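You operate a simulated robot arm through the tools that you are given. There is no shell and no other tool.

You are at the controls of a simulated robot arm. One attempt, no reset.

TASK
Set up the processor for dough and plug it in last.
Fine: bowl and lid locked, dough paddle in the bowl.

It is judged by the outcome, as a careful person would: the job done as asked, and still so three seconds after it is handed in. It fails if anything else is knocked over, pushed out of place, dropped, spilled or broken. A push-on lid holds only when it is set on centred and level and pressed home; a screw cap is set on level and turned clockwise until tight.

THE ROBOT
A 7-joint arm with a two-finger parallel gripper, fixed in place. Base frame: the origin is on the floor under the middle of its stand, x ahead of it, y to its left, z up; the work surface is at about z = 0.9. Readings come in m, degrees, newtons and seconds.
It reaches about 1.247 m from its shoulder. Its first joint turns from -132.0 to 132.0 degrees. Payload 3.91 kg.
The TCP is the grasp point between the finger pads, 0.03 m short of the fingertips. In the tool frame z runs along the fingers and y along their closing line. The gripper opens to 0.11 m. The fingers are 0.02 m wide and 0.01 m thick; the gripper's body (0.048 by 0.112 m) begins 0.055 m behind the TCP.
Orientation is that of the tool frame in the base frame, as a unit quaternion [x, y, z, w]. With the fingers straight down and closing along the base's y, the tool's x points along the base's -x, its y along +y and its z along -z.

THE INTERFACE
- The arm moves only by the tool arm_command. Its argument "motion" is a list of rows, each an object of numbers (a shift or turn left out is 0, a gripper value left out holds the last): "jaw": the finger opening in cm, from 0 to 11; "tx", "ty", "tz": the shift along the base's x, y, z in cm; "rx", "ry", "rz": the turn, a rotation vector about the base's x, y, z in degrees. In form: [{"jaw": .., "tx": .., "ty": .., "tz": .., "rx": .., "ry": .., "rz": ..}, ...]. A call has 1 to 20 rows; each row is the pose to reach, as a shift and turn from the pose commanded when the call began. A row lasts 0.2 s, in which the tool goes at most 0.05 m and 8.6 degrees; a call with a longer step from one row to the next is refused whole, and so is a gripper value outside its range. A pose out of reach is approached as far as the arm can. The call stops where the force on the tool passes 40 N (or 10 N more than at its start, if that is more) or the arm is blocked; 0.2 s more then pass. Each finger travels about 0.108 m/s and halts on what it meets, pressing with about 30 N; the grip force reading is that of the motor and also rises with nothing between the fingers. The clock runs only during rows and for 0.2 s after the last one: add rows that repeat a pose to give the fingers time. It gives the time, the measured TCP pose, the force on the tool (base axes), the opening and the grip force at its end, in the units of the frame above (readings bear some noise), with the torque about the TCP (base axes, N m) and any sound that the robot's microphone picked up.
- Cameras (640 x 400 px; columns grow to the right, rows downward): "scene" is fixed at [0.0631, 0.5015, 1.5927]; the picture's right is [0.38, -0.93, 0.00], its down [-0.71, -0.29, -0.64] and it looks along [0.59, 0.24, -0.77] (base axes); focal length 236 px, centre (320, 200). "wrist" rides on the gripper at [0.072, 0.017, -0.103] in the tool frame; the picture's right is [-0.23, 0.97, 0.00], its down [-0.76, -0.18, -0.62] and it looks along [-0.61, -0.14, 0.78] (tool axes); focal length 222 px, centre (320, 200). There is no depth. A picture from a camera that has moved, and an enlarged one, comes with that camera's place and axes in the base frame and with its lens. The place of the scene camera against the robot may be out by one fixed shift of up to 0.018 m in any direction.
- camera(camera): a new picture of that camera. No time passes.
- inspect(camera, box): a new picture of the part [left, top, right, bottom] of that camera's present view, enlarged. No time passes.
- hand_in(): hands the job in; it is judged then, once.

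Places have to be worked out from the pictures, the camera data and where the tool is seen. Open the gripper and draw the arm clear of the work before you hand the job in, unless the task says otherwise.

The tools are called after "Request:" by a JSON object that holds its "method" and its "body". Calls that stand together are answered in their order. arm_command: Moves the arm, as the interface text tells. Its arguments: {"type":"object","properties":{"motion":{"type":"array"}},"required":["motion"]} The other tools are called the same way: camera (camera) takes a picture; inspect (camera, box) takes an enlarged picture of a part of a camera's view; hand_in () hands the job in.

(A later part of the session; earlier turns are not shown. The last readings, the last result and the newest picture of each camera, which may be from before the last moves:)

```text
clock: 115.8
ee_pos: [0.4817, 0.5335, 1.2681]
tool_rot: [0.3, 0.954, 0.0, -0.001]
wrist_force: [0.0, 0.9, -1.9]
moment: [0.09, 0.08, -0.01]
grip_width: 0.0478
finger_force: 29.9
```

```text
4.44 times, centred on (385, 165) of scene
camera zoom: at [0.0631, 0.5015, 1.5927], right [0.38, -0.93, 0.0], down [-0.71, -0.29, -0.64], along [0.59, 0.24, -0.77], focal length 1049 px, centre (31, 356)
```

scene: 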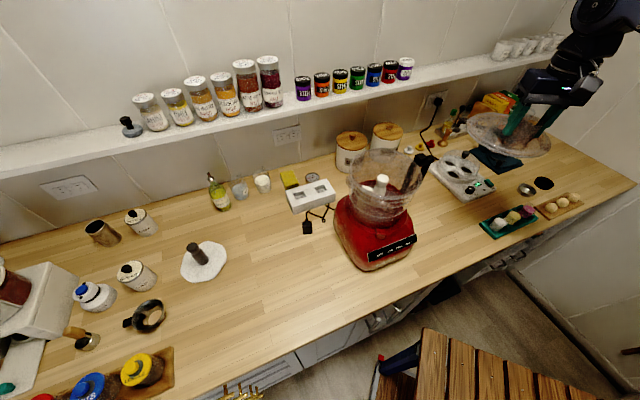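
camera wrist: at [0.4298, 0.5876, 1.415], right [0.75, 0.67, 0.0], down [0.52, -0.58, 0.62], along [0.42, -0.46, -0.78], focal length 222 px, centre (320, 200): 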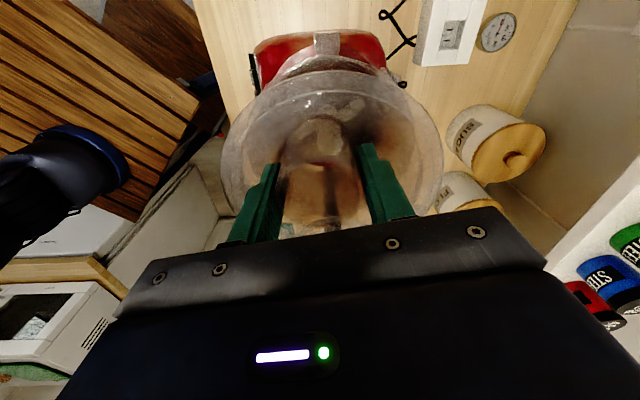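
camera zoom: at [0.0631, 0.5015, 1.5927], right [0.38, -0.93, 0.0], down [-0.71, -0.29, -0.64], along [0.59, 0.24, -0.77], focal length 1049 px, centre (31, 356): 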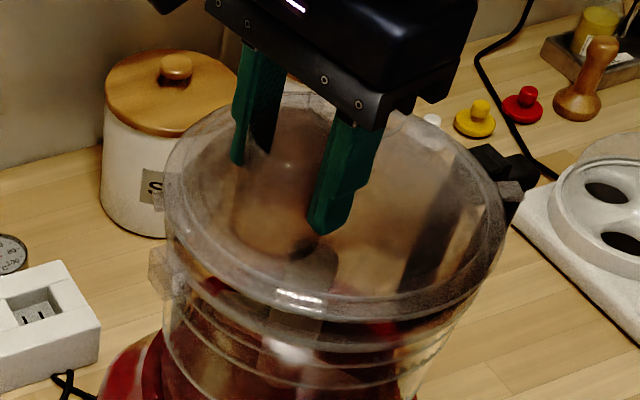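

The lid has yawed slightly (about 3°) in the grip, moving its centre about 2 mm. I'm measuring lid edges and bowl edges in high zoom from this hover to re-centre properly.

Request:
{"method": "inspect", "body": {"camera": "wrist", "box": [195, 110, 245, 160]}}

Request:
{"method": "inspect", "body": {"camera": "wrist", "box": [410, 110, 460, 160]}}

Request:
{"method": "inspect", "body": {"camera": "wrist", "box": [270, 30, 400, 100]}}

```text
8.00 times, centred on (220, 135) of wrist
camera zoom: at [0.4321, 0.589, 1.3712], right [0.75, 0.67, 0.0], down [0.52, -0.58, 0.62], along [0.42, -0.46, -0.78], focal length 1777 px, centre (1120, 720)
```

zoom: 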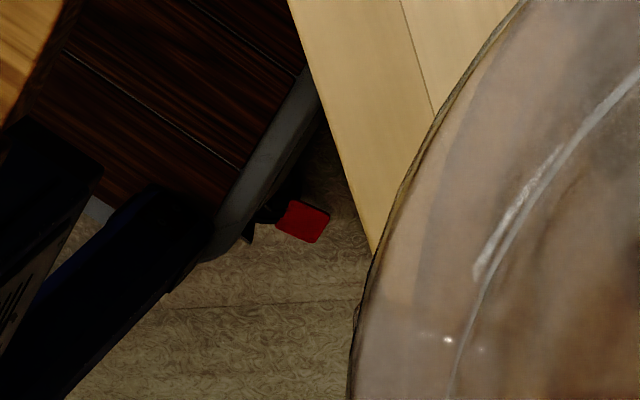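

```text
8.00 times, centred on (435, 135) of wrist
camera zoom: at [0.4321, 0.589, 1.3712], right [0.75, 0.67, 0.0], down [0.52, -0.58, 0.62], along [0.42, -0.46, -0.78], focal length 1777 px, centre (-600, 720)
```

zoom: 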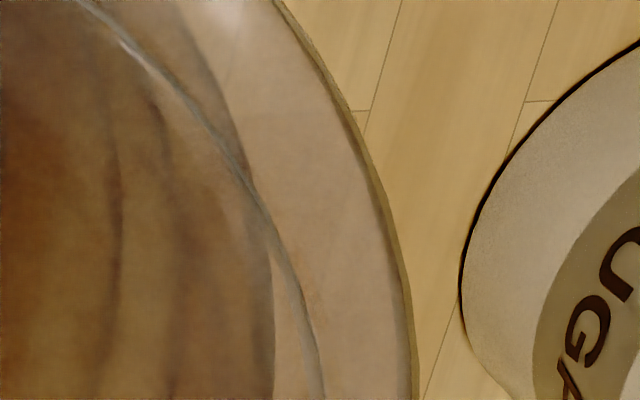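

```text
4.92 times, centred on (335, 65) of wrist
camera zoom: at [0.4321, 0.589, 1.3712], right [0.75, 0.67, 0.0], down [0.52, -0.58, 0.62], along [0.42, -0.46, -0.78], focal length 1094 px, centre (246, 865)
```

zoom: 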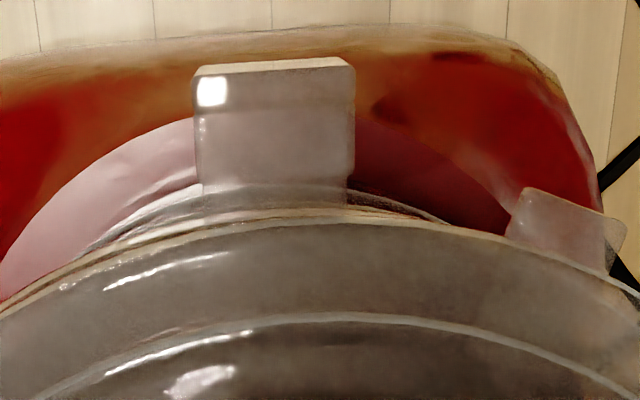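

Precise edge fits put the lid centre about 3 mm too far along the camera's right axis (0.75, 0.67), and it is fine along the other axis. I'll correct by (-2.4, -2.1) mm and lower gently.

Request:
{"method": "arm_command", "body": {"motion": [{"tx": -0.24, "ty": -0.21, "tz": 0}, {"tx": -0.24, "ty": -0.21, "tz": -0.5}, {"tx": -0.24, "ty": -0.21, "tz": -1.0}, {"tx": -0.24, "ty": -0.21, "tz": -1.3}, {"tx": -0.24, "ty": -0.21, "tz": -1.5}, {"tx": -0.24, "ty": -0.21, "tz": -1.5}]}}

```text
clock: 117.2
ee_pos: [0.4772, 0.53, 1.2537]
tool_rot: [0.301, 0.954, 0.0, 0.001]
wrist_force: [-1.2, 0.1, 2.6]
moment: [-0.38, -0.16, -0.15]
grip_width: 0.0476
finger_force: 30.3
```

Light contact of 4.6 N, now on the far (-78°) side. I'll nudge +1 mm in y and lower slightly more.

Request:
{"method": "arm_command", "body": {"motion": [{"tz": 0.3}, {"ty": 0.1, "tz": 0.3}, {"ty": 0.1, "tz": 0}, {"ty": 0.1, "tz": -0.2}, {"ty": 0.1, "tz": -0.2}]}}

```text
clock: 118.4
ee_pos: [0.4782, 0.5317, 1.2523]
tool_rot: [0.3, 0.954, 0.002, 0.0]
wrist_force: [-4.3, -4.8, 25.1]
moment: [-0.61, 0.4, -0.42]
grip_width: 0.0478
finger_force: 30.4
```

Contact always occurs at the same height (about 1.2525) wherever I place the lid, so this may simply be the seat. I'm inspecting the tab versus bracket heights here before trying to turn.

Request:
{"method": "inspect", "body": {"camera": "wrist", "box": [290, 30, 390, 90]}}

Request:
{"method": "inspect", "body": {"camera": "scene", "box": [350, 160, 372, 182]}}

Request:
{"method": "inspect", "body": {"camera": "scene", "box": [400, 150, 430, 180]}}

Request:
{"method": "inspect", "body": {"camera": "scene", "box": [375, 180, 405, 205]}}

```text
6.40 times, centred on (340, 60) of wrist
camera zoom: at [0.4289, 0.5873, 1.3566], right [0.74, 0.67, 0.0], down [0.52, -0.58, 0.62], along [0.42, -0.46, -0.78], focal length 1422 px, centre (192, 1096)
```

zoom: 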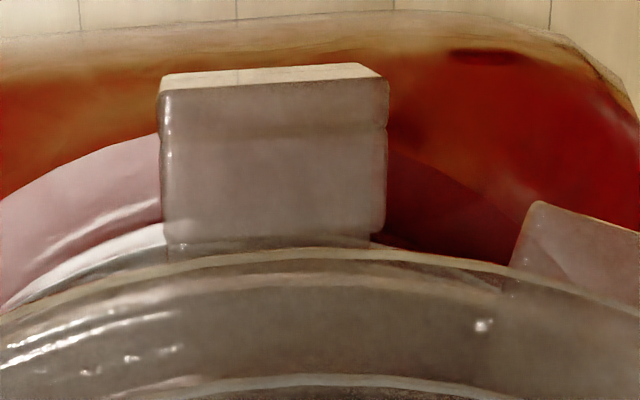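

```text
16.00 times, centred on (361, 171) of scene
camera zoom: at [0.0631, 0.5015, 1.5927], right [0.38, -0.93, 0.0], down [-0.71, -0.29, -0.64], along [0.59, 0.24, -0.77], focal length 3775 px, centre (-336, 664)
```

zoom: 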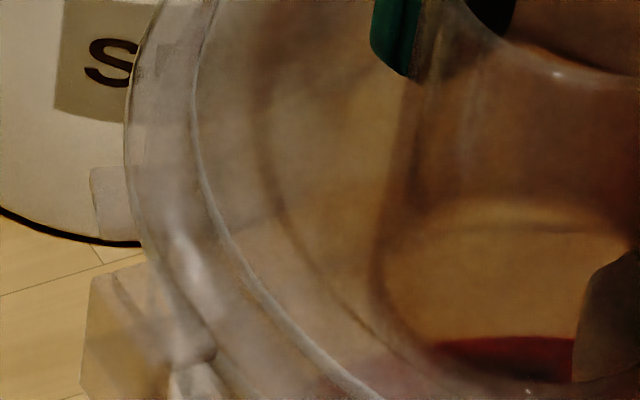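

```text
13.33 times, centred on (415, 165) of scene
camera zoom: at [0.0631, 0.5015, 1.5927], right [0.38, -0.93, 0.0], down [-0.71, -0.29, -0.64], along [0.59, 0.24, -0.77], focal length 3146 px, centre (-947, 667)
```

zoom: 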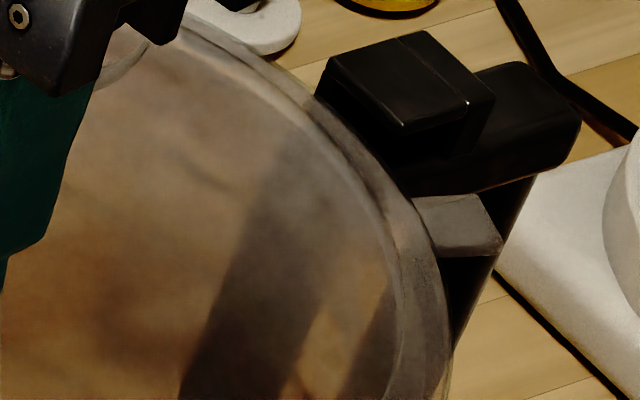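

```text
16.00 times, centred on (390, 192) of scene
camera zoom: at [0.0631, 0.5015, 1.5927], right [0.38, -0.93, 0.0], down [-0.71, -0.29, -0.64], along [0.59, 0.24, -0.77], focal length 3775 px, centre (-800, 320)
```

zoom: 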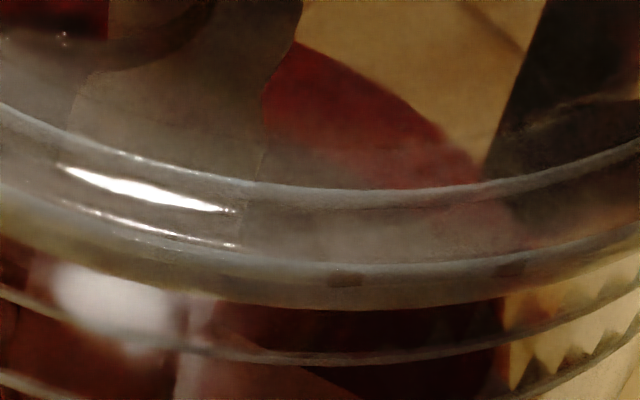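

Comparing heights in the scene view, tab B's top is level with the block's lip top, so the lid must still drop about 1 cm. Its skirt is resting on the rim. The lid has also skewed in my grip, so I'll ease off and release it gently where it rests, letting it level itself.

Request:
{"method": "arm_command", "body": {"motion": [{"tz": 0.15}, {"tz": 0.2}, {"tz": 0.2}]}}

Request:
{"method": "arm_command", "body": {"motion": [{"jaw": 5.2}, {"jaw": 5.6}, {"jaw": 6}, {"jaw": 6}]}}

Request:
{"method": "inspect", "body": {"camera": "wrist", "box": [190, 20, 460, 240]}}

Request:
{"method": "inspect", "body": {"camera": "scene", "box": [335, 120, 435, 210]}}

```text
clock: 119.2
ee_pos: [0.4775, 0.5325, 1.2523]
tool_rot: [0.3, 0.954, 0.0, 0.0]
wrist_force: [-0.2, 2.5, 12.8]
moment: [-0.05, 0.37, -0.34]
grip_width: 0.0477
finger_force: 30.0
```

```text
clock: 120.2
ee_pos: [0.4784, 0.5326, 1.2514]
tool_rot: [0.301, 0.954, 0.0, 0.001]
wrist_force: [0.3, -0.4, 1.2]
moment: [-0.04, -0.01, 0.03]
grip_width: 0.0598
finger_force: 0.0
```

```text
1.82 times, centred on (325, 130) of wrist
camera zoom: at [0.4292, 0.5875, 1.3565], right [0.74, 0.67, 0.0], down [0.52, -0.58, 0.62], along [0.42, -0.46, -0.78], focal length 404 px, centre (311, 327)
```

zoom: 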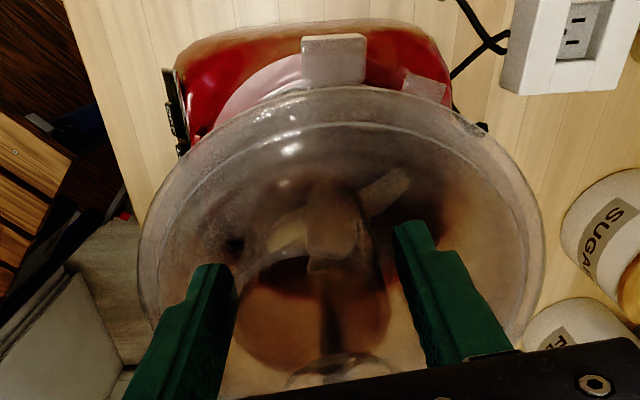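

```text
4.44 times, centred on (385, 165) of scene
camera zoom: at [0.0631, 0.5015, 1.5927], right [0.38, -0.93, 0.0], down [-0.71, -0.29, -0.64], along [0.59, 0.24, -0.77], focal length 1049 px, centre (31, 356)
```

zoom: 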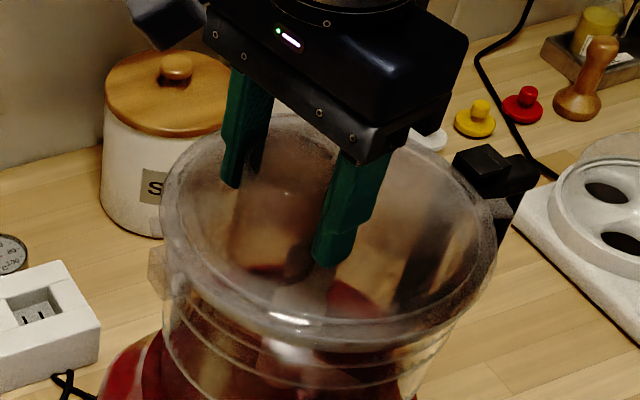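

The lid is stable on the rim. I'll rise straight up to clear the tube and inspect its seat from above.

Request:
{"method": "arm_command", "body": {"motion": [{"tz": 1.5}, {"tz": 4}, {"tz": 7}, {"tz": 10}, {"tz": 10}]}}

Request:
{"method": "camera", "body": {"camera": "wrist"}}

Request:
{"method": "inspect", "body": {"camera": "wrist", "box": [210, 10, 440, 210]}}

Request:
{"method": "inspect", "body": {"camera": "scene", "box": [335, 120, 435, 210]}}

```text
clock: 121.4
ee_pos: [0.4781, 0.5327, 1.352]
tool_rot: [0.3, 0.954, 0.0, 0.001]
wrist_force: [-0.1, -0.2, -1.2]
moment: [0.0, -0.02, 0.0]
grip_width: 0.0601
finger_force: 0.0
```

```text
taken
camera wrist: at [0.4287, 0.588, 1.4567], right [0.74, 0.67, 0.0], down [0.52, -0.58, 0.62], along [0.42, -0.46, -0.78], focal length 222 px, centre (320, 200)
```

wrist: 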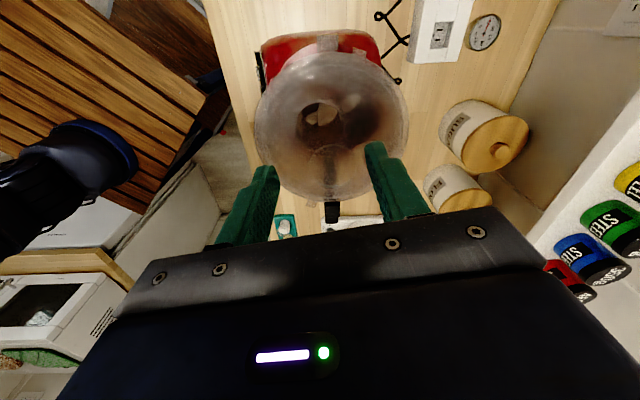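

```text
2.00 times, centred on (325, 110) of wrist
camera zoom: at [0.4287, 0.588, 1.4567], right [0.74, 0.67, 0.0], down [0.52, -0.58, 0.62], along [0.42, -0.46, -0.78], focal length 444 px, centre (310, 380)
```

zoom: 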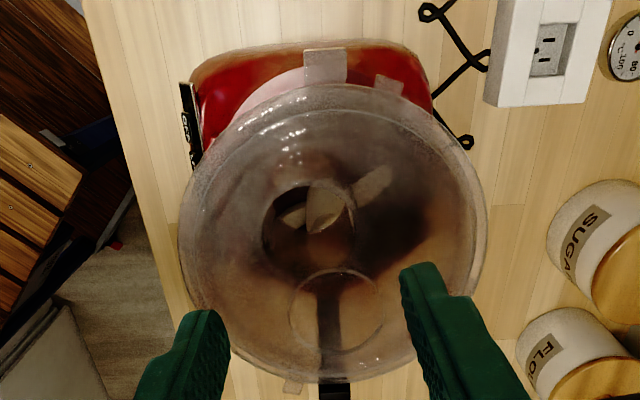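

```text
4.44 times, centred on (385, 165) of scene
camera zoom: at [0.0631, 0.5015, 1.5927], right [0.38, -0.93, 0.0], down [-0.71, -0.29, -0.64], along [0.59, 0.24, -0.77], focal length 1049 px, centre (31, 356)
```

zoom: 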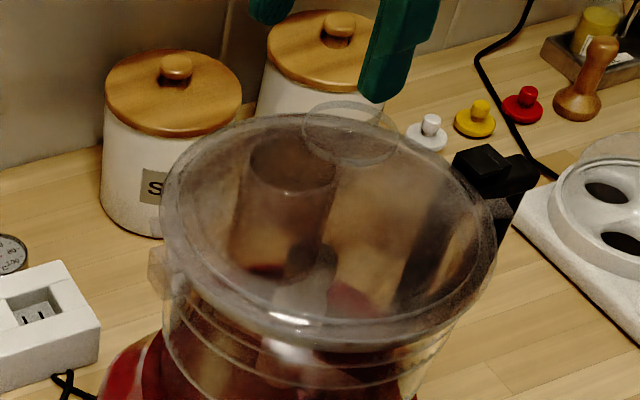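

Now the whole lid is visible. I'm zooming on its left and right edges, and the bracket and handle, to compare lid and bowl centres and check tilt.

Request:
{"method": "inspect", "body": {"camera": "wrist", "box": [245, 80, 305, 140]}}

Request:
{"method": "inspect", "body": {"camera": "wrist", "box": [365, 80, 425, 140]}}

Request:
{"method": "inspect", "body": {"camera": "wrist", "box": [285, 170, 365, 215]}}

Request:
{"method": "inspect", "body": {"camera": "wrist", "box": [290, 25, 380, 75]}}

Request:
{"method": "inspect", "body": {"camera": "scene", "box": [350, 160, 430, 205]}}

```text
6.67 times, centred on (275, 110) of wrist
camera zoom: at [0.4287, 0.588, 1.4567], right [0.74, 0.67, 0.0], down [0.52, -0.58, 0.62], along [0.42, -0.46, -0.78], focal length 1481 px, centre (620, 800)
```

zoom: 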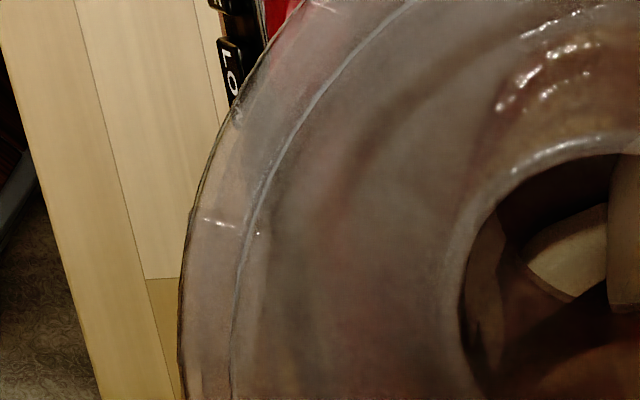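

```text
6.67 times, centred on (395, 110) of wrist
camera zoom: at [0.4287, 0.588, 1.4567], right [0.74, 0.67, 0.0], down [0.52, -0.58, 0.62], along [0.42, -0.46, -0.78], focal length 1481 px, centre (-180, 800)
```

zoom: 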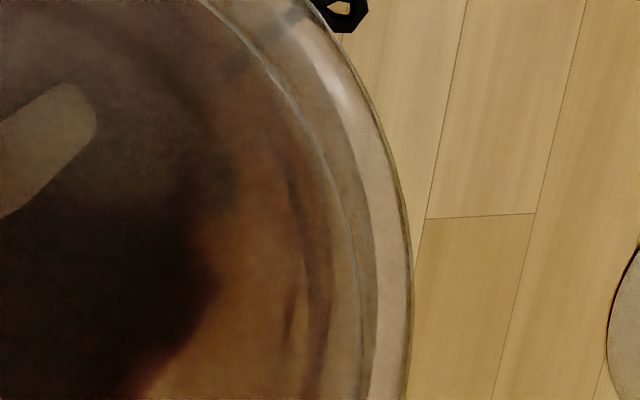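

```text
8.00 times, centred on (325, 192) of wrist
camera zoom: at [0.4287, 0.588, 1.4567], right [0.74, 0.67, 0.0], down [0.52, -0.58, 0.62], along [0.42, -0.46, -0.78], focal length 1777 px, centre (280, 260)
```

zoom: 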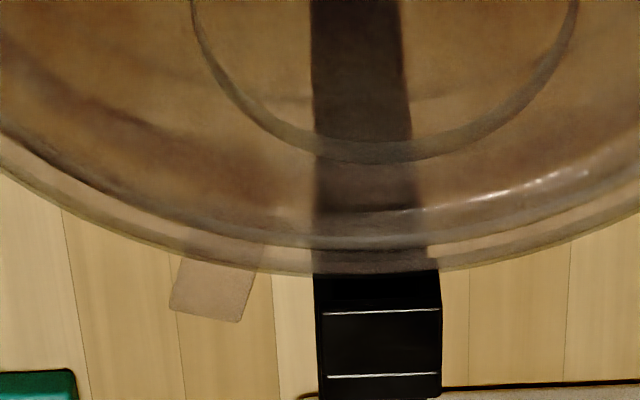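

```text
7.11 times, centred on (335, 50) of wrist
camera zoom: at [0.4287, 0.588, 1.4567], right [0.74, 0.67, 0.0], down [0.52, -0.58, 0.62], along [0.42, -0.46, -0.78], focal length 1580 px, centre (213, 1267)
```

zoom: 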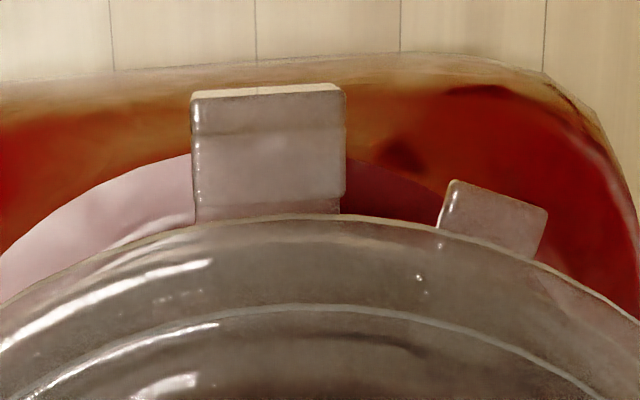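

```text
8.00 times, centred on (390, 182) of scene
camera zoom: at [0.0631, 0.5015, 1.5927], right [0.38, -0.93, 0.0], down [-0.71, -0.29, -0.64], along [0.59, 0.24, -0.77], focal length 1888 px, centre (-240, 340)
```

zoom: 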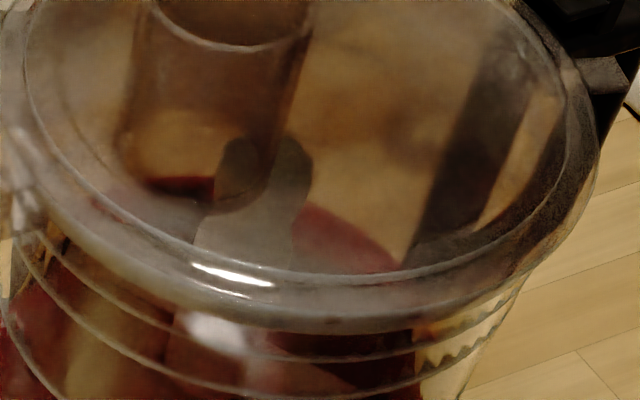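

From this view the lid is level and centred on the bowl axis within about 1 mm. To judge if it is down on its seat, I'll repeat the exact scene zoom I took before the lid was on and compare edge heights.

Request:
{"method": "inspect", "body": {"camera": "scene", "box": [345, 145, 425, 225]}}

Request:
{"method": "inspect", "body": {"camera": "scene", "box": [400, 145, 425, 170]}}

Request:
{"method": "inspect", "body": {"camera": "scene", "box": [375, 175, 405, 205]}}

```text
5.00 times, centred on (385, 185) of scene
camera zoom: at [0.0631, 0.5015, 1.5927], right [0.38, -0.93, 0.0], down [-0.71, -0.29, -0.64], along [0.59, 0.24, -0.77], focal length 1180 px, centre (-5, 275)
```

zoom: 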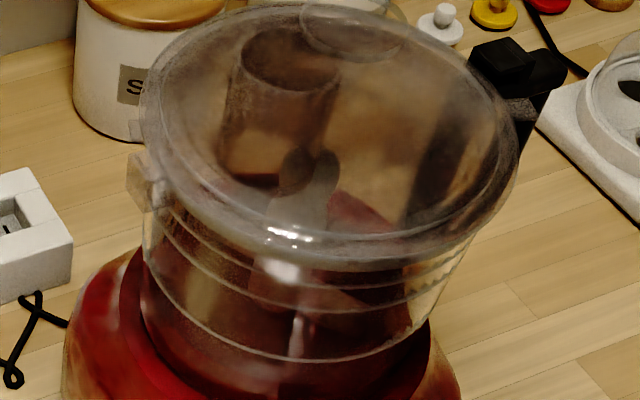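

```text
16.00 times, centred on (412, 158) of scene
camera zoom: at [0.0631, 0.5015, 1.5927], right [0.38, -0.93, 0.0], down [-0.71, -0.29, -0.64], along [0.59, 0.24, -0.77], focal length 3775 px, centre (-1160, 880)
```

zoom: 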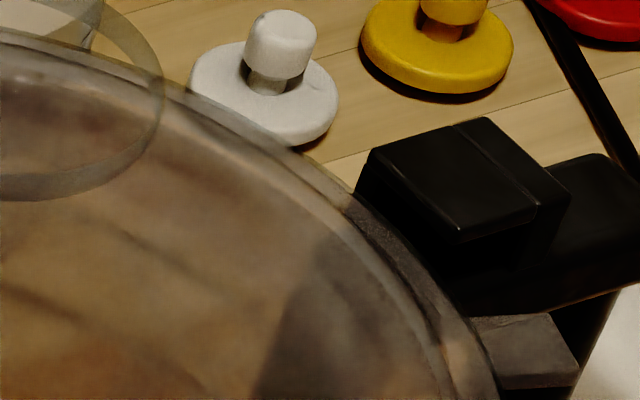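

```text
13.33 times, centred on (390, 190) of scene
camera zoom: at [0.0631, 0.5015, 1.5927], right [0.38, -0.93, 0.0], down [-0.71, -0.29, -0.64], along [0.59, 0.24, -0.77], focal length 3146 px, centre (-613, 333)
```

zoom: 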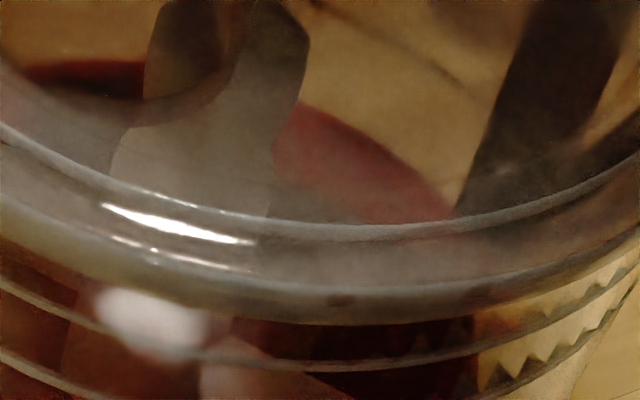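

The near gap to the bracket lip is about 1 mm but the far gap to the handle lip is about 5 mm. So the lid should shift about 1.8 mm toward the handle, matching the contacts that always came on the near side. I'll re-grip the level lid and apply that.

Request:
{"method": "arm_command", "body": {"motion": [{"tz": -3}, {"tz": -6}, {"tz": -8.5}, {"tz": -10}, {"tz": -10}, {"jaw": 5.2, "tz": -10}, {"jaw": 4.6, "tz": -10}, {"jaw": 3, "tz": -10}, {"jaw": 3, "tz": -10}, {"jaw": 3, "tz": -10}]}}

Request:
{"method": "arm_command", "body": {"motion": [{"tz": 0.2}, {"tz": 0.4}, {"tz": 0.4}]}}

```text
clock: 123.6
ee_pos: [0.4766, 0.5341, 1.2534]
tool_rot: [0.301, 0.954, 0.0, 0.0]
wrist_force: [-4.7, -5.8, -1.0]
moment: [-0.37, 0.52, -0.26]
grip_width: 0.0476
finger_force: 30.1
```

```text
clock: 124.4
ee_pos: [0.4764, 0.5324, 1.2571]
tool_rot: [0.301, 0.954, -0.001, 0.0]
wrist_force: [-2.0, -2.7, -3.8]
moment: [-0.12, 0.31, -0.21]
grip_width: 0.0478
finger_force: 30.1
```

Gripping it showed the lid is laterally constrained (about 7 N with no sliding), so its skirt is in fact inside the bowl and this may be its true seat. I'll lower back to a light press and test a small counter-clockwise turn about the bowl axis.

Request:
{"method": "arm_command", "body": {"motion": [{"tz": -0.2}, {"tz": -0.4}, {"tz": -0.45}, {"tz": -0.45}]}}

```text
clock: 125.4
ee_pos: [0.475, 0.5327, 1.2535]
tool_rot: [0.3, 0.954, 0.001, 0.0]
wrist_force: [-9.4, -3.5, 13.8]
moment: [-0.98, 0.3, -0.39]
grip_width: 0.0475
finger_force: 30.1
```

I'm pushing sideways about 10 N, so I'll relax the TCP toward (-x, -y) about 1 mm to unload before turning.

Request:
{"method": "arm_command", "body": {"motion": [{"tx": -0.06, "ty": -0.03}, {"tx": -0.12, "ty": -0.06}, {"tx": -0.12, "ty": -0.06}]}}

```text
clock: 126.2
ee_pos: [0.476, 0.5334, 1.2516]
tool_rot: [0.301, 0.954, 0.0, 0.0]
wrist_force: [-0.4, 7.5, 21.0]
moment: [-0.4, 0.26, -0.17]
grip_width: 0.0473
finger_force: 30.2
```

Request:
{"method": "arm_command", "body": {"motion": [{"ty": 0.05, "tz": 0.05}, {"ty": 0.05, "tz": 0.1}, {"ty": 0.05, "tz": 0.1}]}}

Request:
{"method": "inspect", "body": {"camera": "wrist", "box": [290, 25, 390, 95]}}

```text
clock: 127.0
ee_pos: [0.4771, 0.5332, 1.2524]
tool_rot: [0.301, 0.954, 0.0, 0.0]
wrist_force: [-0.8, -1.8, 5.1]
moment: [0.26, -0.22, -0.15]
grip_width: 0.0473
finger_force: 29.7
```

```text
5.71 times, centred on (340, 60) of wrist
camera zoom: at [0.4276, 0.5878, 1.3568], right [0.75, 0.67, 0.0], down [0.52, -0.58, 0.62], along [0.42, -0.46, -0.78], focal length 1269 px, centre (206, 1000)
```

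zoom: 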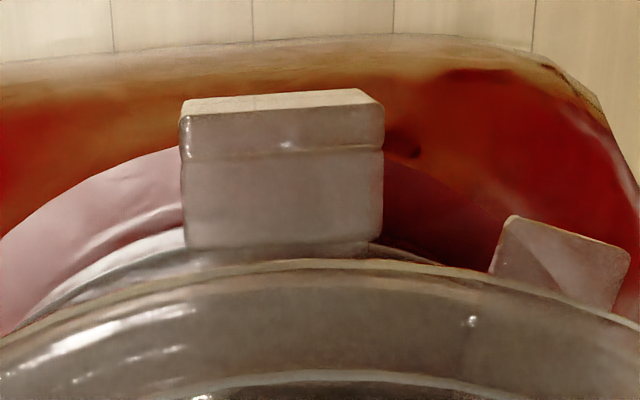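

The load is light now at 5 N. I'll turn counter-clockwise 10° about the bowl axis, moving the TCP along the arc.

Request:
{"method": "arm_command", "body": {"motion": [{"tx": -0.09, "ty": -0.16, "rz": 2.5}, {"tx": -0.17, "ty": -0.33, "rz": 5}, {"tx": -0.24, "ty": -0.5, "rz": 7.5}, {"tx": -0.3, "ty": -0.67, "rz": 10}, {"tx": -0.3, "ty": -0.67, "rz": 10}]}}

Request:
{"method": "inspect", "body": {"camera": "wrist", "box": [290, 25, 390, 95]}}

Request:
{"method": "inspect", "body": {"camera": "scene", "box": [400, 145, 425, 170]}}

```text
clock: 128.2
ee_pos: [0.4727, 0.5266, 1.2536]
tool_rot: [0.216, 0.976, 0.0, 0.0]
wrist_force: [-3.2, -1.8, -2.2]
moment: [-0.12, 0.29, -0.09]
grip_width: 0.047
finger_force: 30.1
```

```text
5.71 times, centred on (340, 60) of wrist
camera zoom: at [0.4152, 0.5716, 1.358], right [0.62, 0.79, 0.0], down [0.62, -0.48, 0.62], along [0.49, -0.38, -0.78], focal length 1269 px, centre (206, 1000)
```

zoom: 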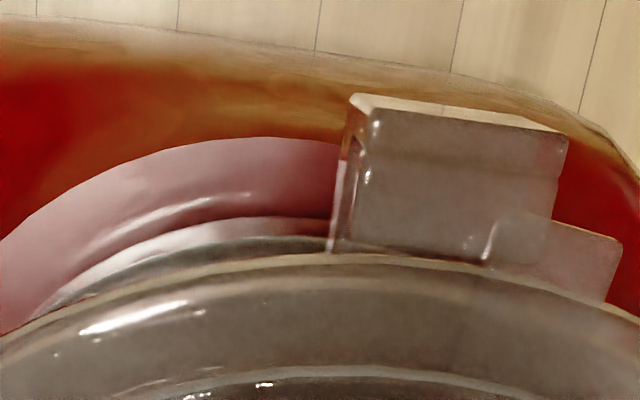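

```text
16.00 times, centred on (412, 158) of scene
camera zoom: at [0.0631, 0.5015, 1.5927], right [0.38, -0.93, 0.0], down [-0.71, -0.29, -0.64], along [0.59, 0.24, -0.77], focal length 3775 px, centre (-1160, 880)
```

zoom: 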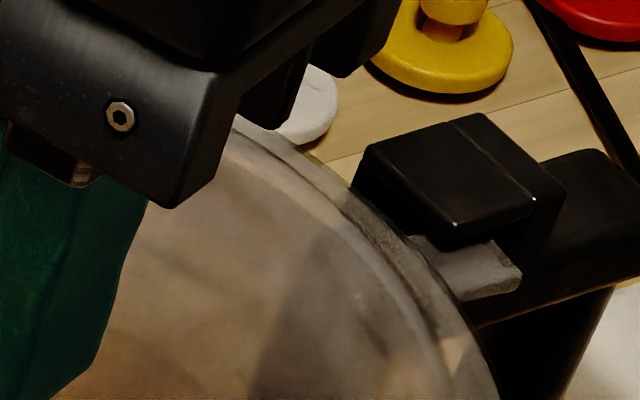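

The tabs are sliding under both lips with no resistance, so the height was right. Continuing to turn toward the stop.

Request:
{"method": "arm_command", "body": {"motion": [{"tx": -0.06, "ty": -0.17, "rz": 2.5}, {"tx": -0.11, "ty": -0.35, "rz": 5}, {"tx": -0.15, "ty": -0.53, "rz": 7.5}, {"tx": -0.19, "ty": -0.71, "rz": 10}, {"tx": -0.19, "ty": -0.71, "rz": 10}]}}

Request:
{"method": "inspect", "body": {"camera": "wrist", "box": [290, 25, 410, 105]}}

Request:
{"method": "inspect", "body": {"camera": "scene", "box": [400, 145, 425, 170]}}

```text
clock: 129.4
ee_pos: [0.4707, 0.5197, 1.2534]
tool_rot: [0.131, 0.991, 0.001, 0.0]
wrist_force: [-4.1, -4.6, 1.4]
moment: [-0.42, 0.35, -0.62]
grip_width: 0.0474
finger_force: 30.3
```

```text
5.00 times, centred on (350, 65) of wrist
camera zoom: at [0.4056, 0.5537, 1.3573], right [0.47, 0.88, 0.0], down [0.69, -0.37, 0.62], along [0.55, -0.29, -0.78], focal length 1111 px, centre (170, 875)
```

zoom: 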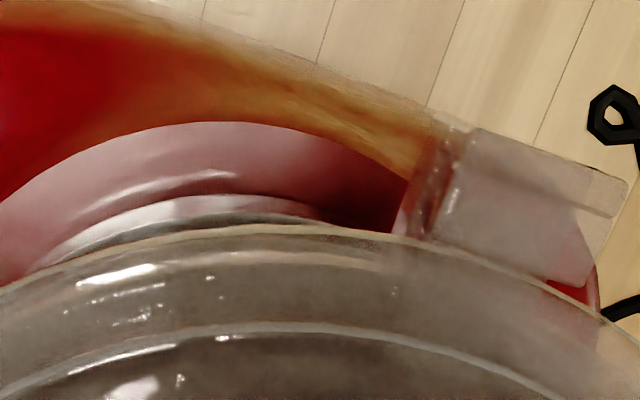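

```text
16.00 times, centred on (412, 158) of scene
camera zoom: at [0.0631, 0.5015, 1.5927], right [0.38, -0.93, 0.0], down [-0.71, -0.29, -0.64], along [0.59, 0.24, -0.77], focal length 3775 px, centre (-1160, 880)
```

zoom: 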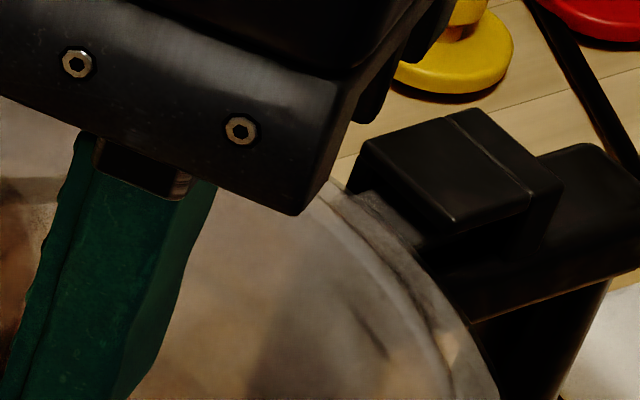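

Both tabs are now fully under their lips and the twisting moment has jumped to 0.6 N·m, which looks like the stop. I'll turn a couple more degrees to confirm.

Request:
{"method": "arm_command", "body": {"motion": [{"tx": -0.03, "ty": -0.1, "rz": 1.5}, {"tx": -0.05, "ty": -0.21, "rz": 3}, {"tx": -0.05, "ty": -0.21, "rz": 3}]}}

Request:
{"method": "inspect", "body": {"camera": "wrist", "box": [300, 25, 420, 105]}}

Request:
{"method": "inspect", "body": {"camera": "scene", "box": [335, 120, 435, 220]}}

```text
clock: 130.2
ee_pos: [0.4706, 0.5171, 1.2522]
tool_rot: [0.105, 0.994, 0.0, 0.0]
wrist_force: [0.3, 1.4, 3.6]
moment: [-0.3, 0.1, -0.31]
grip_width: 0.0482
finger_force: 29.9
```

```text
5.00 times, centred on (360, 65) of wrist
camera zoom: at [0.4039, 0.5483, 1.3571], right [0.42, 0.91, 0.0], down [0.71, -0.33, 0.62], along [0.56, -0.26, -0.78], focal length 1111 px, centre (120, 875)
```

zoom: 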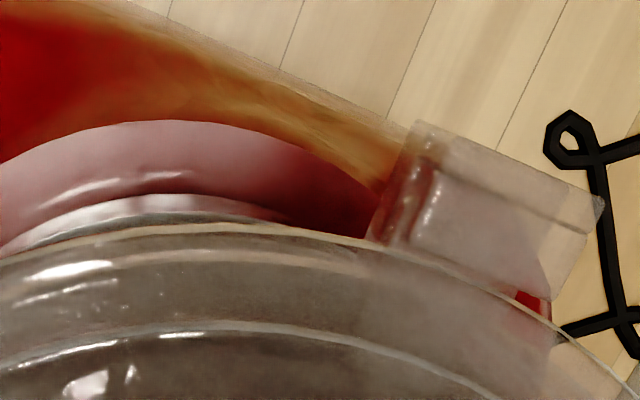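

```text
4.00 times, centred on (385, 170) of scene
camera zoom: at [0.0631, 0.5015, 1.5927], right [0.38, -0.93, 0.0], down [-0.71, -0.29, -0.64], along [0.59, 0.24, -0.77], focal length 944 px, centre (60, 320)
```

zoom: 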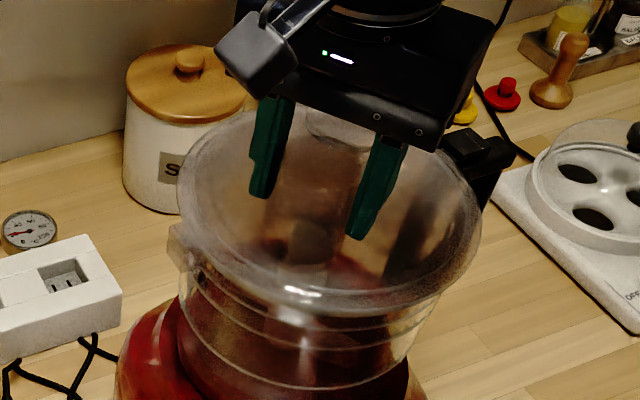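

Request:
{"method": "inspect", "body": {"camera": "wrist", "box": [365, 40, 425, 95]}}

Request:
{"method": "inspect", "body": {"camera": "scene", "box": [352, 165, 377, 190]}}

```text
7.27 times, centred on (395, 68) of wrist
camera zoom: at [0.4039, 0.5483, 1.3571], right [0.42, 0.91, 0.0], down [0.71, -0.33, 0.62], along [0.56, -0.26, -0.78], focal length 1615 px, centre (-226, 1164)
```

zoom: 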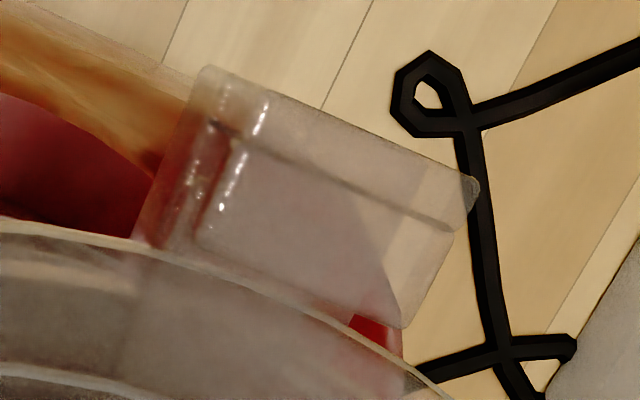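

```text
16.00 times, centred on (364, 178) of scene
camera zoom: at [0.0631, 0.5015, 1.5927], right [0.38, -0.93, 0.0], down [-0.71, -0.29, -0.64], along [0.59, 0.24, -0.77], focal length 3775 px, centre (-392, 560)
```

zoom: 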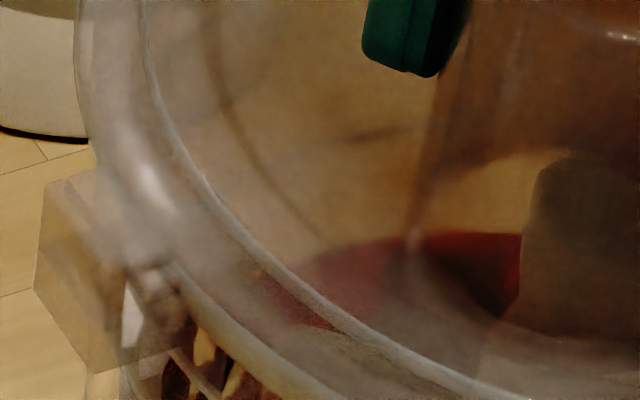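

Tab A sits against the closed end of its bracket. As a lock test I'll try a very gentle 3 mm lift; a locked lid should resist.

Request:
{"method": "arm_command", "body": {"motion": [{"tz": 0.15}, {"tz": 0.3}, {"tz": 0.3}]}}

```text
clock: 131.0
ee_pos: [0.47, 0.517, 1.2558]
tool_rot: [0.105, 0.995, 0.0, -0.001]
wrist_force: [-2.9, -2.2, -4.1]
moment: [-0.02, 0.41, -0.55]
grip_width: 0.0482
finger_force: 29.7
```

There's some vertical play. Lifting 4 mm more to see if the lips catch the tabs.

Request:
{"method": "arm_command", "body": {"motion": [{"tz": 0.2}, {"tz": 0.4}, {"tz": 0.4}]}}

Request:
{"method": "inspect", "body": {"camera": "scene", "box": [400, 145, 425, 170]}}

```text
clock: 131.8
ee_pos: [0.4715, 0.5181, 1.2597]
tool_rot: [0.104, 0.995, -0.001, -0.001]
wrist_force: [-3.6, -6.0, -22.5]
moment: [-0.54, 0.51, -0.42]
grip_width: 0.0481
finger_force: 29.4
```

```text
16.00 times, centred on (412, 158) of scene
camera zoom: at [0.0631, 0.5015, 1.5927], right [0.38, -0.93, 0.0], down [-0.71, -0.29, -0.64], along [0.59, 0.24, -0.77], focal length 3775 px, centre (-1160, 880)
```

zoom: 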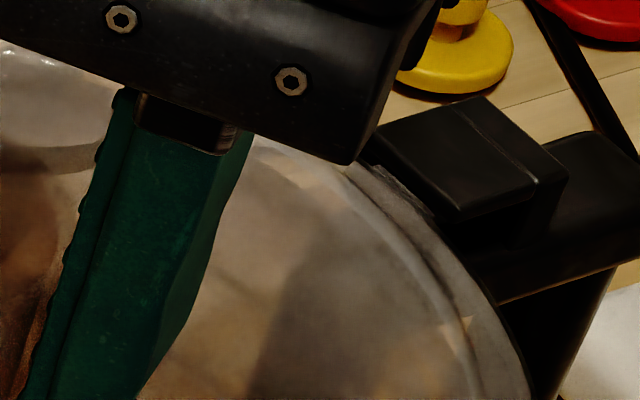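

The lips catch the tabs, with 20 N resisting the lift, so the lid is held. I'll lower back to rest, give a final counter-clockwise push to the stop, and then release.

Request:
{"method": "arm_command", "body": {"motion": [{"tz": -0.3}, {"tz": -0.6}, {"tz": -0.75}, {"tz": -0.75, "ty": -0.14, "rz": 2}, {"tz": -0.75, "tx": -0.02, "ty": -0.29, "rz": 4}, {"tz": -0.75, "tx": -0.02, "ty": -0.29, "rz": 4}]}}

Request:
{"method": "inspect", "body": {"camera": "wrist", "box": [365, 40, 435, 105]}}

```text
clock: 133.2
ee_pos: [0.4718, 0.5151, 1.2531]
tool_rot: [0.07, 0.998, 0.003, 0.001]
wrist_force: [5.3, 12.4, 14.1]
moment: [0.98, -0.67, -0.39]
grip_width: 0.0488
finger_force: 29.7
```

```text
6.15 times, centred on (400, 72) of wrist
camera zoom: at [0.4023, 0.5413, 1.3575], right [0.36, 0.93, 0.0], down [0.73, -0.28, 0.62], along [0.58, -0.22, -0.78], focal length 1367 px, centre (-172, 985)
```

zoom: 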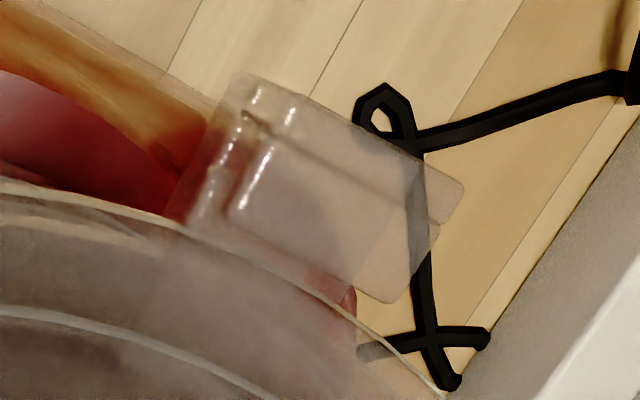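

A hard stop: 12 N resists further motion. Releasing the lid and rising clear.

Request:
{"method": "arm_command", "body": {"motion": [{"ty": 0.15, "tz": 0.1}, {"jaw": 5.2, "ty": 0.15, "tz": 0.1}, {"jaw": 6, "ty": 0.15, "tz": 0.1}, {"jaw": 7, "ty": 0.15, "tz": 0.1}, {"jaw": 7, "ty": 0.15, "tz": 2}, {"jaw": 7, "ty": 0.15, "tz": 5}, {"jaw": 7, "ty": 0.15, "tz": 9}, {"jaw": 7, "ty": 0.15, "tz": 13}, {"jaw": 7, "ty": 0.15, "tz": 13}]}}

Request:
{"method": "camera", "body": {"camera": "wrist"}}

Request:
{"method": "camera", "body": {"camera": "scene"}}

Request:
{"method": "inspect", "body": {"camera": "scene", "box": [330, 110, 440, 280]}}

```text
clock: 135.2
ee_pos: [0.4705, 0.5153, 1.3836]
tool_rot: [0.071, 0.998, 0.0, -0.001]
wrist_force: [-0.5, -0.1, 0.2]
moment: [-0.01, -0.01, -0.01]
grip_width: 0.0698
finger_force: 0.2
```

```text
taken
camera wrist: at [0.4016, 0.5419, 1.4876], right [0.36, 0.93, 0.0], down [0.73, -0.28, 0.62], along [0.58, -0.22, -0.78], focal length 222 px, centre (320, 200)
```

wrist: 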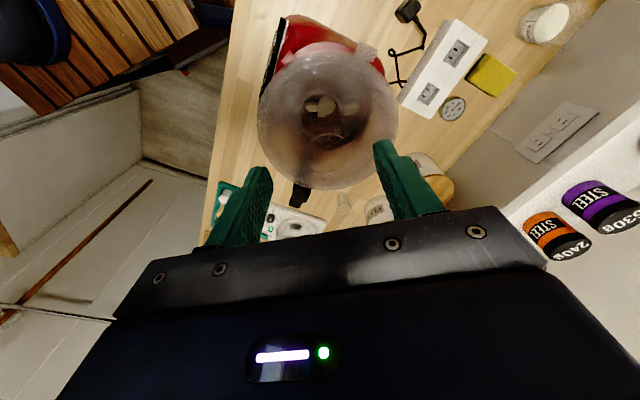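

```text
taken
```

scene: 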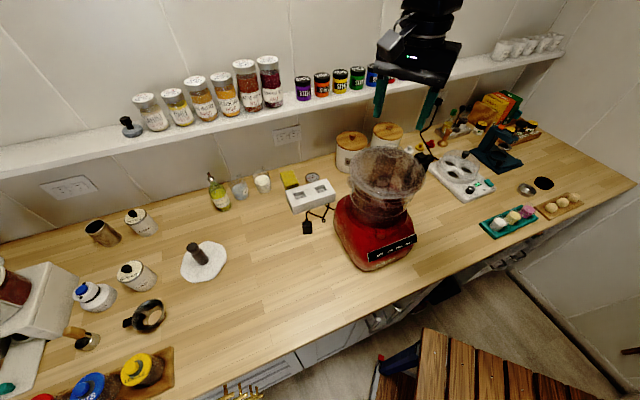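

```text
2.35 times, centred on (385, 195) of scene
camera zoom: at [0.0631, 0.5015, 1.5927], right [0.38, -0.93, 0.0], down [-0.71, -0.29, -0.64], along [0.59, 0.24, -0.77], focal length 555 px, centre (167, 212)
```

zoom: 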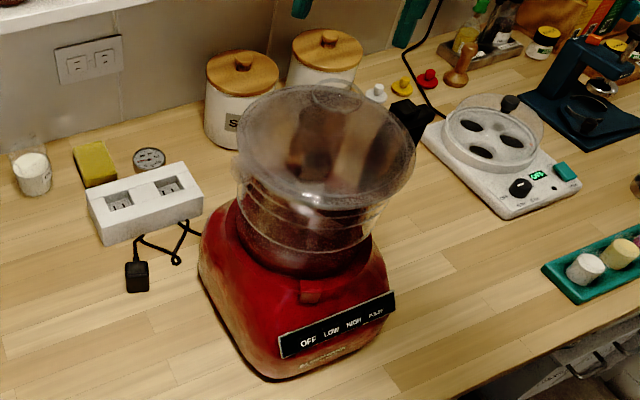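

The lid is on. A quick close check of both tabs and the lid's level.

Request:
{"method": "inspect", "body": {"camera": "wrist", "box": [240, 20, 420, 210]}}

Request:
{"method": "inspect", "body": {"camera": "wrist", "box": [340, 30, 400, 80]}}

Request:
{"method": "inspect", "body": {"camera": "wrist", "box": [270, 160, 340, 215]}}

Request:
{"method": "inspect", "body": {"camera": "scene", "box": [370, 210, 410, 250]}}

```text
2.11 times, centred on (330, 115) of wrist
camera zoom: at [0.4016, 0.5419, 1.4876], right [0.36, 0.93, 0.0], down [0.73, -0.28, 0.62], along [0.58, -0.22, -0.78], focal length 468 px, centre (299, 379)
```

zoom: 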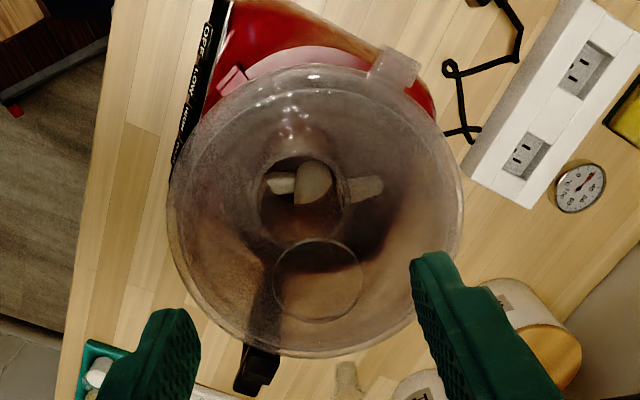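

```text
8.00 times, centred on (370, 55) of wrist
camera zoom: at [0.4016, 0.5419, 1.4876], right [0.36, 0.93, 0.0], down [0.73, -0.28, 0.62], along [0.58, -0.22, -0.78], focal length 1777 px, centre (-80, 1360)
```

zoom: 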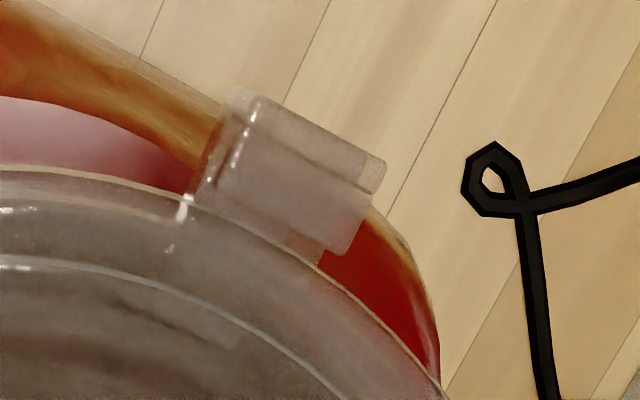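

```text
7.27 times, centred on (305, 188) of wrist
camera zoom: at [0.4016, 0.5419, 1.4876], right [0.36, 0.93, 0.0], down [0.73, -0.28, 0.62], along [0.58, -0.22, -0.78], focal length 1615 px, centre (429, 291)
```

zoom: 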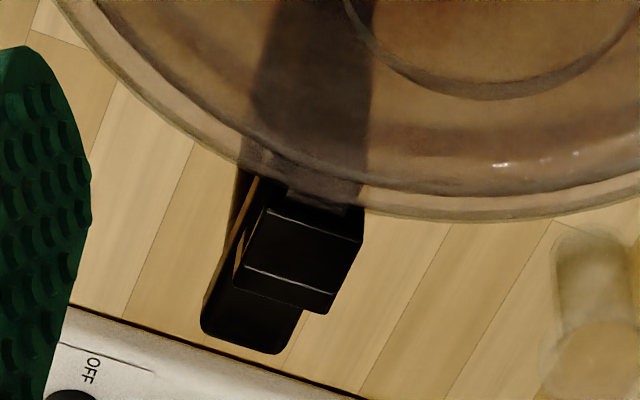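

```text
10.00 times, centred on (390, 230) of scene
camera zoom: at [0.0631, 0.5015, 1.5927], right [0.38, -0.93, 0.0], down [-0.71, -0.29, -0.64], along [0.59, 0.24, -0.77], focal length 2360 px, centre (-380, -100)
```

zoom: 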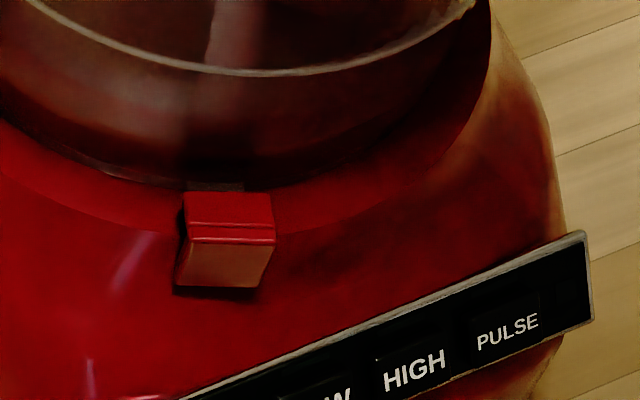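

Bowl, paddle and lid are all in place and locked. Now for the plug, last. I'm moving the camera over the plug and socket block, going sideways first and then down.

Request:
{"method": "arm_command", "body": {"motion": [{"tx": 0.3, "ty": 4, "rz": 1.5}, {"tx": 0.6, "ty": 8.5, "rz": 3}, {"tx": 1, "ty": 13, "rz": 4.5}, {"tx": 1.5, "ty": 17.5, "rz": 6}, {"tx": 2, "ty": 21, "tz": -2, "rz": 8}, {"tx": 2, "ty": 22, "tz": -6.5, "rz": 8}, {"tx": 2, "ty": 22, "tz": -11, "rz": 8}, {"tx": 2, "ty": 22, "tz": -15.5, "rz": 8}, {"tx": 2, "ty": 22, "tz": -20, "rz": 8}, {"tx": 2, "ty": 22, "tz": -23, "rz": 8}, {"tx": 2, "ty": 22, "tz": -23, "rz": 8}]}}

Request:
{"method": "camera", "body": {"camera": "wrist"}}

Request:
{"method": "inspect", "body": {"camera": "wrist", "box": [220, 0, 460, 150]}}

Request:
{"method": "inspect", "body": {"camera": "scene", "box": [270, 170, 350, 240]}}

```text
clock: 137.6
ee_pos: [0.4913, 0.7371, 1.1534]
tool_rot: [0.0, 1.0, 0.0, -0.001]
wrist_force: [0.5, -0.3, 0.7]
moment: [0.03, 0.02, -0.01]
grip_width: 0.0699
finger_force: 0.0
```

```text
taken
camera wrist: at [0.4191, 0.7541, 1.2577], right [0.23, 0.97, 0.0], down [0.76, -0.18, 0.62], along [0.61, -0.14, -0.78], focal length 222 px, centre (320, 200)
```

wrist: 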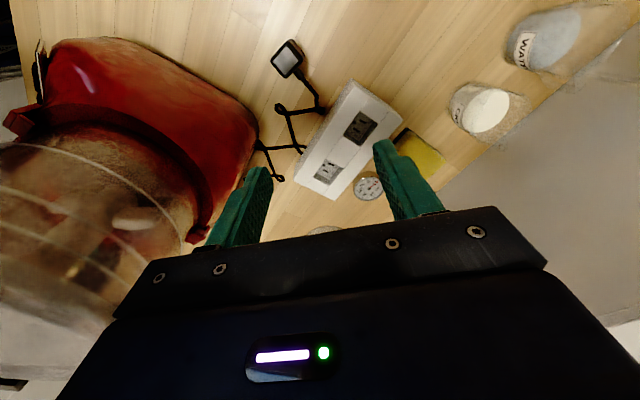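

```text
2.67 times, centred on (340, 75) of wrist
camera zoom: at [0.4191, 0.7541, 1.2577], right [0.23, 0.97, 0.0], down [0.76, -0.18, 0.62], along [0.61, -0.14, -0.78], focal length 592 px, centre (267, 533)
```

zoom: 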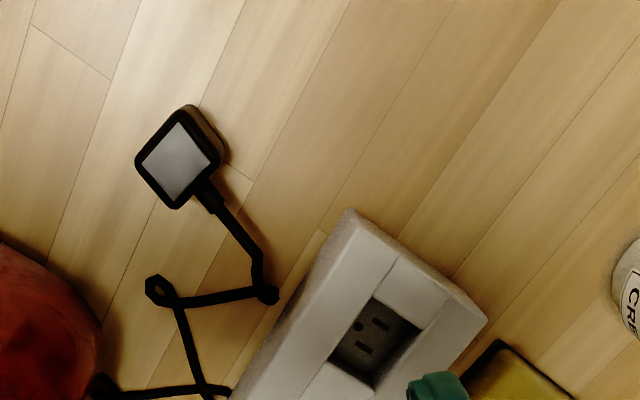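

```text
5.71 times, centred on (310, 205) of scene
camera zoom: at [0.0631, 0.5015, 1.5927], right [0.38, -0.93, 0.0], down [-0.71, -0.29, -0.64], along [0.59, 0.24, -0.77], focal length 1348 px, centre (377, 171)
```

zoom: 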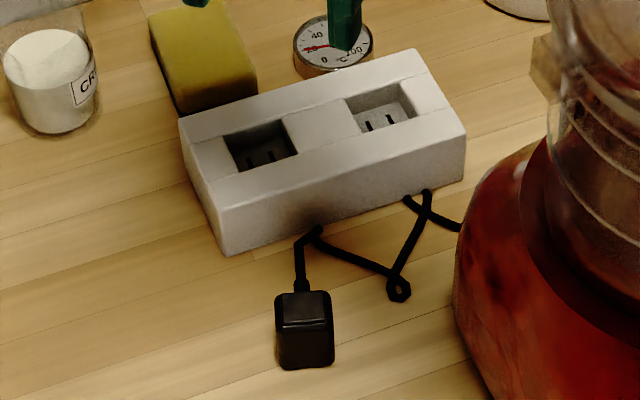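

The plug stands upright as a ~28 mm black block at about (0.444, 0.708), with its sides at ~29°/-61°. I need to see where its prongs are, so I'll take a low sideways look at it from a safe distance.

Request:
{"method": "arm_command", "body": {"motion": [{"tx": -4, "ty": -1}, {"tx": -8, "ty": -2.5}, {"tx": -12, "ty": -4}, {"tx": -16, "ty": -5.4}, {"tx": -17, "ty": -5.4, "tz": -3, "ry": -8}, {"tx": -17, "ty": -5.4, "tz": -7, "ry": -16}, {"tx": -17, "ty": -5.4, "tz": -11, "ry": -24}, {"tx": -17, "ty": -5.4, "tz": -15, "ry": -32}, {"tx": -17, "ty": -5.4, "tz": -18.5, "ry": -40}, {"tx": -17, "ty": -5.4, "tz": -18.5, "ry": -40}]}}

Request:
{"method": "camera", "body": {"camera": "wrist"}}

Request:
{"method": "inspect", "body": {"camera": "wrist", "box": [270, 130, 370, 220]}}

```text
clock: 139.8
ee_pos: [0.3212, 0.6799, 0.9662]
tool_rot: [0.001, 0.939, 0.0, 0.343]
wrist_force: [-0.2, 0.7, 1.0]
moment: [-0.03, 0.0, -0.03]
grip_width: 0.0701
finger_force: 0.0
```

```text
taken
camera wrist: at [0.1996, 0.6979, 0.9994], right [0.17, 0.97, 0.15], down [0.18, -0.18, 0.97], along [0.97, -0.14, -0.21], focal length 222 px, centre (320, 200)
```

wrist: 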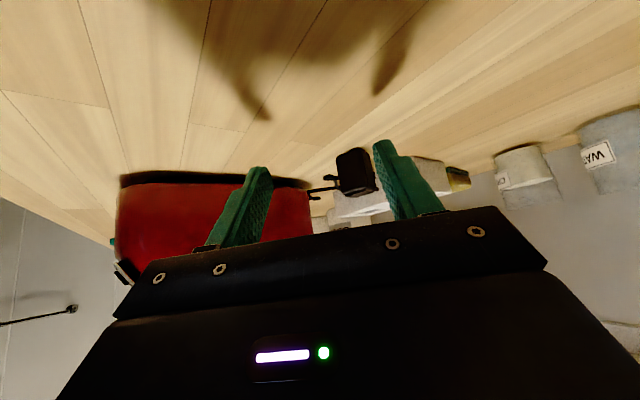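

```text
4.44 times, centred on (320, 175) of wrist
camera zoom: at [0.1996, 0.6979, 0.9994], right [0.17, 0.97, 0.15], down [0.18, -0.18, 0.97], along [0.97, -0.14, -0.21], focal length 987 px, centre (320, 311)
```

zoom: 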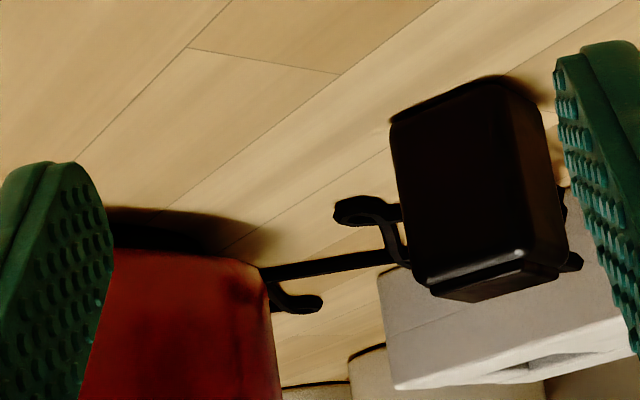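

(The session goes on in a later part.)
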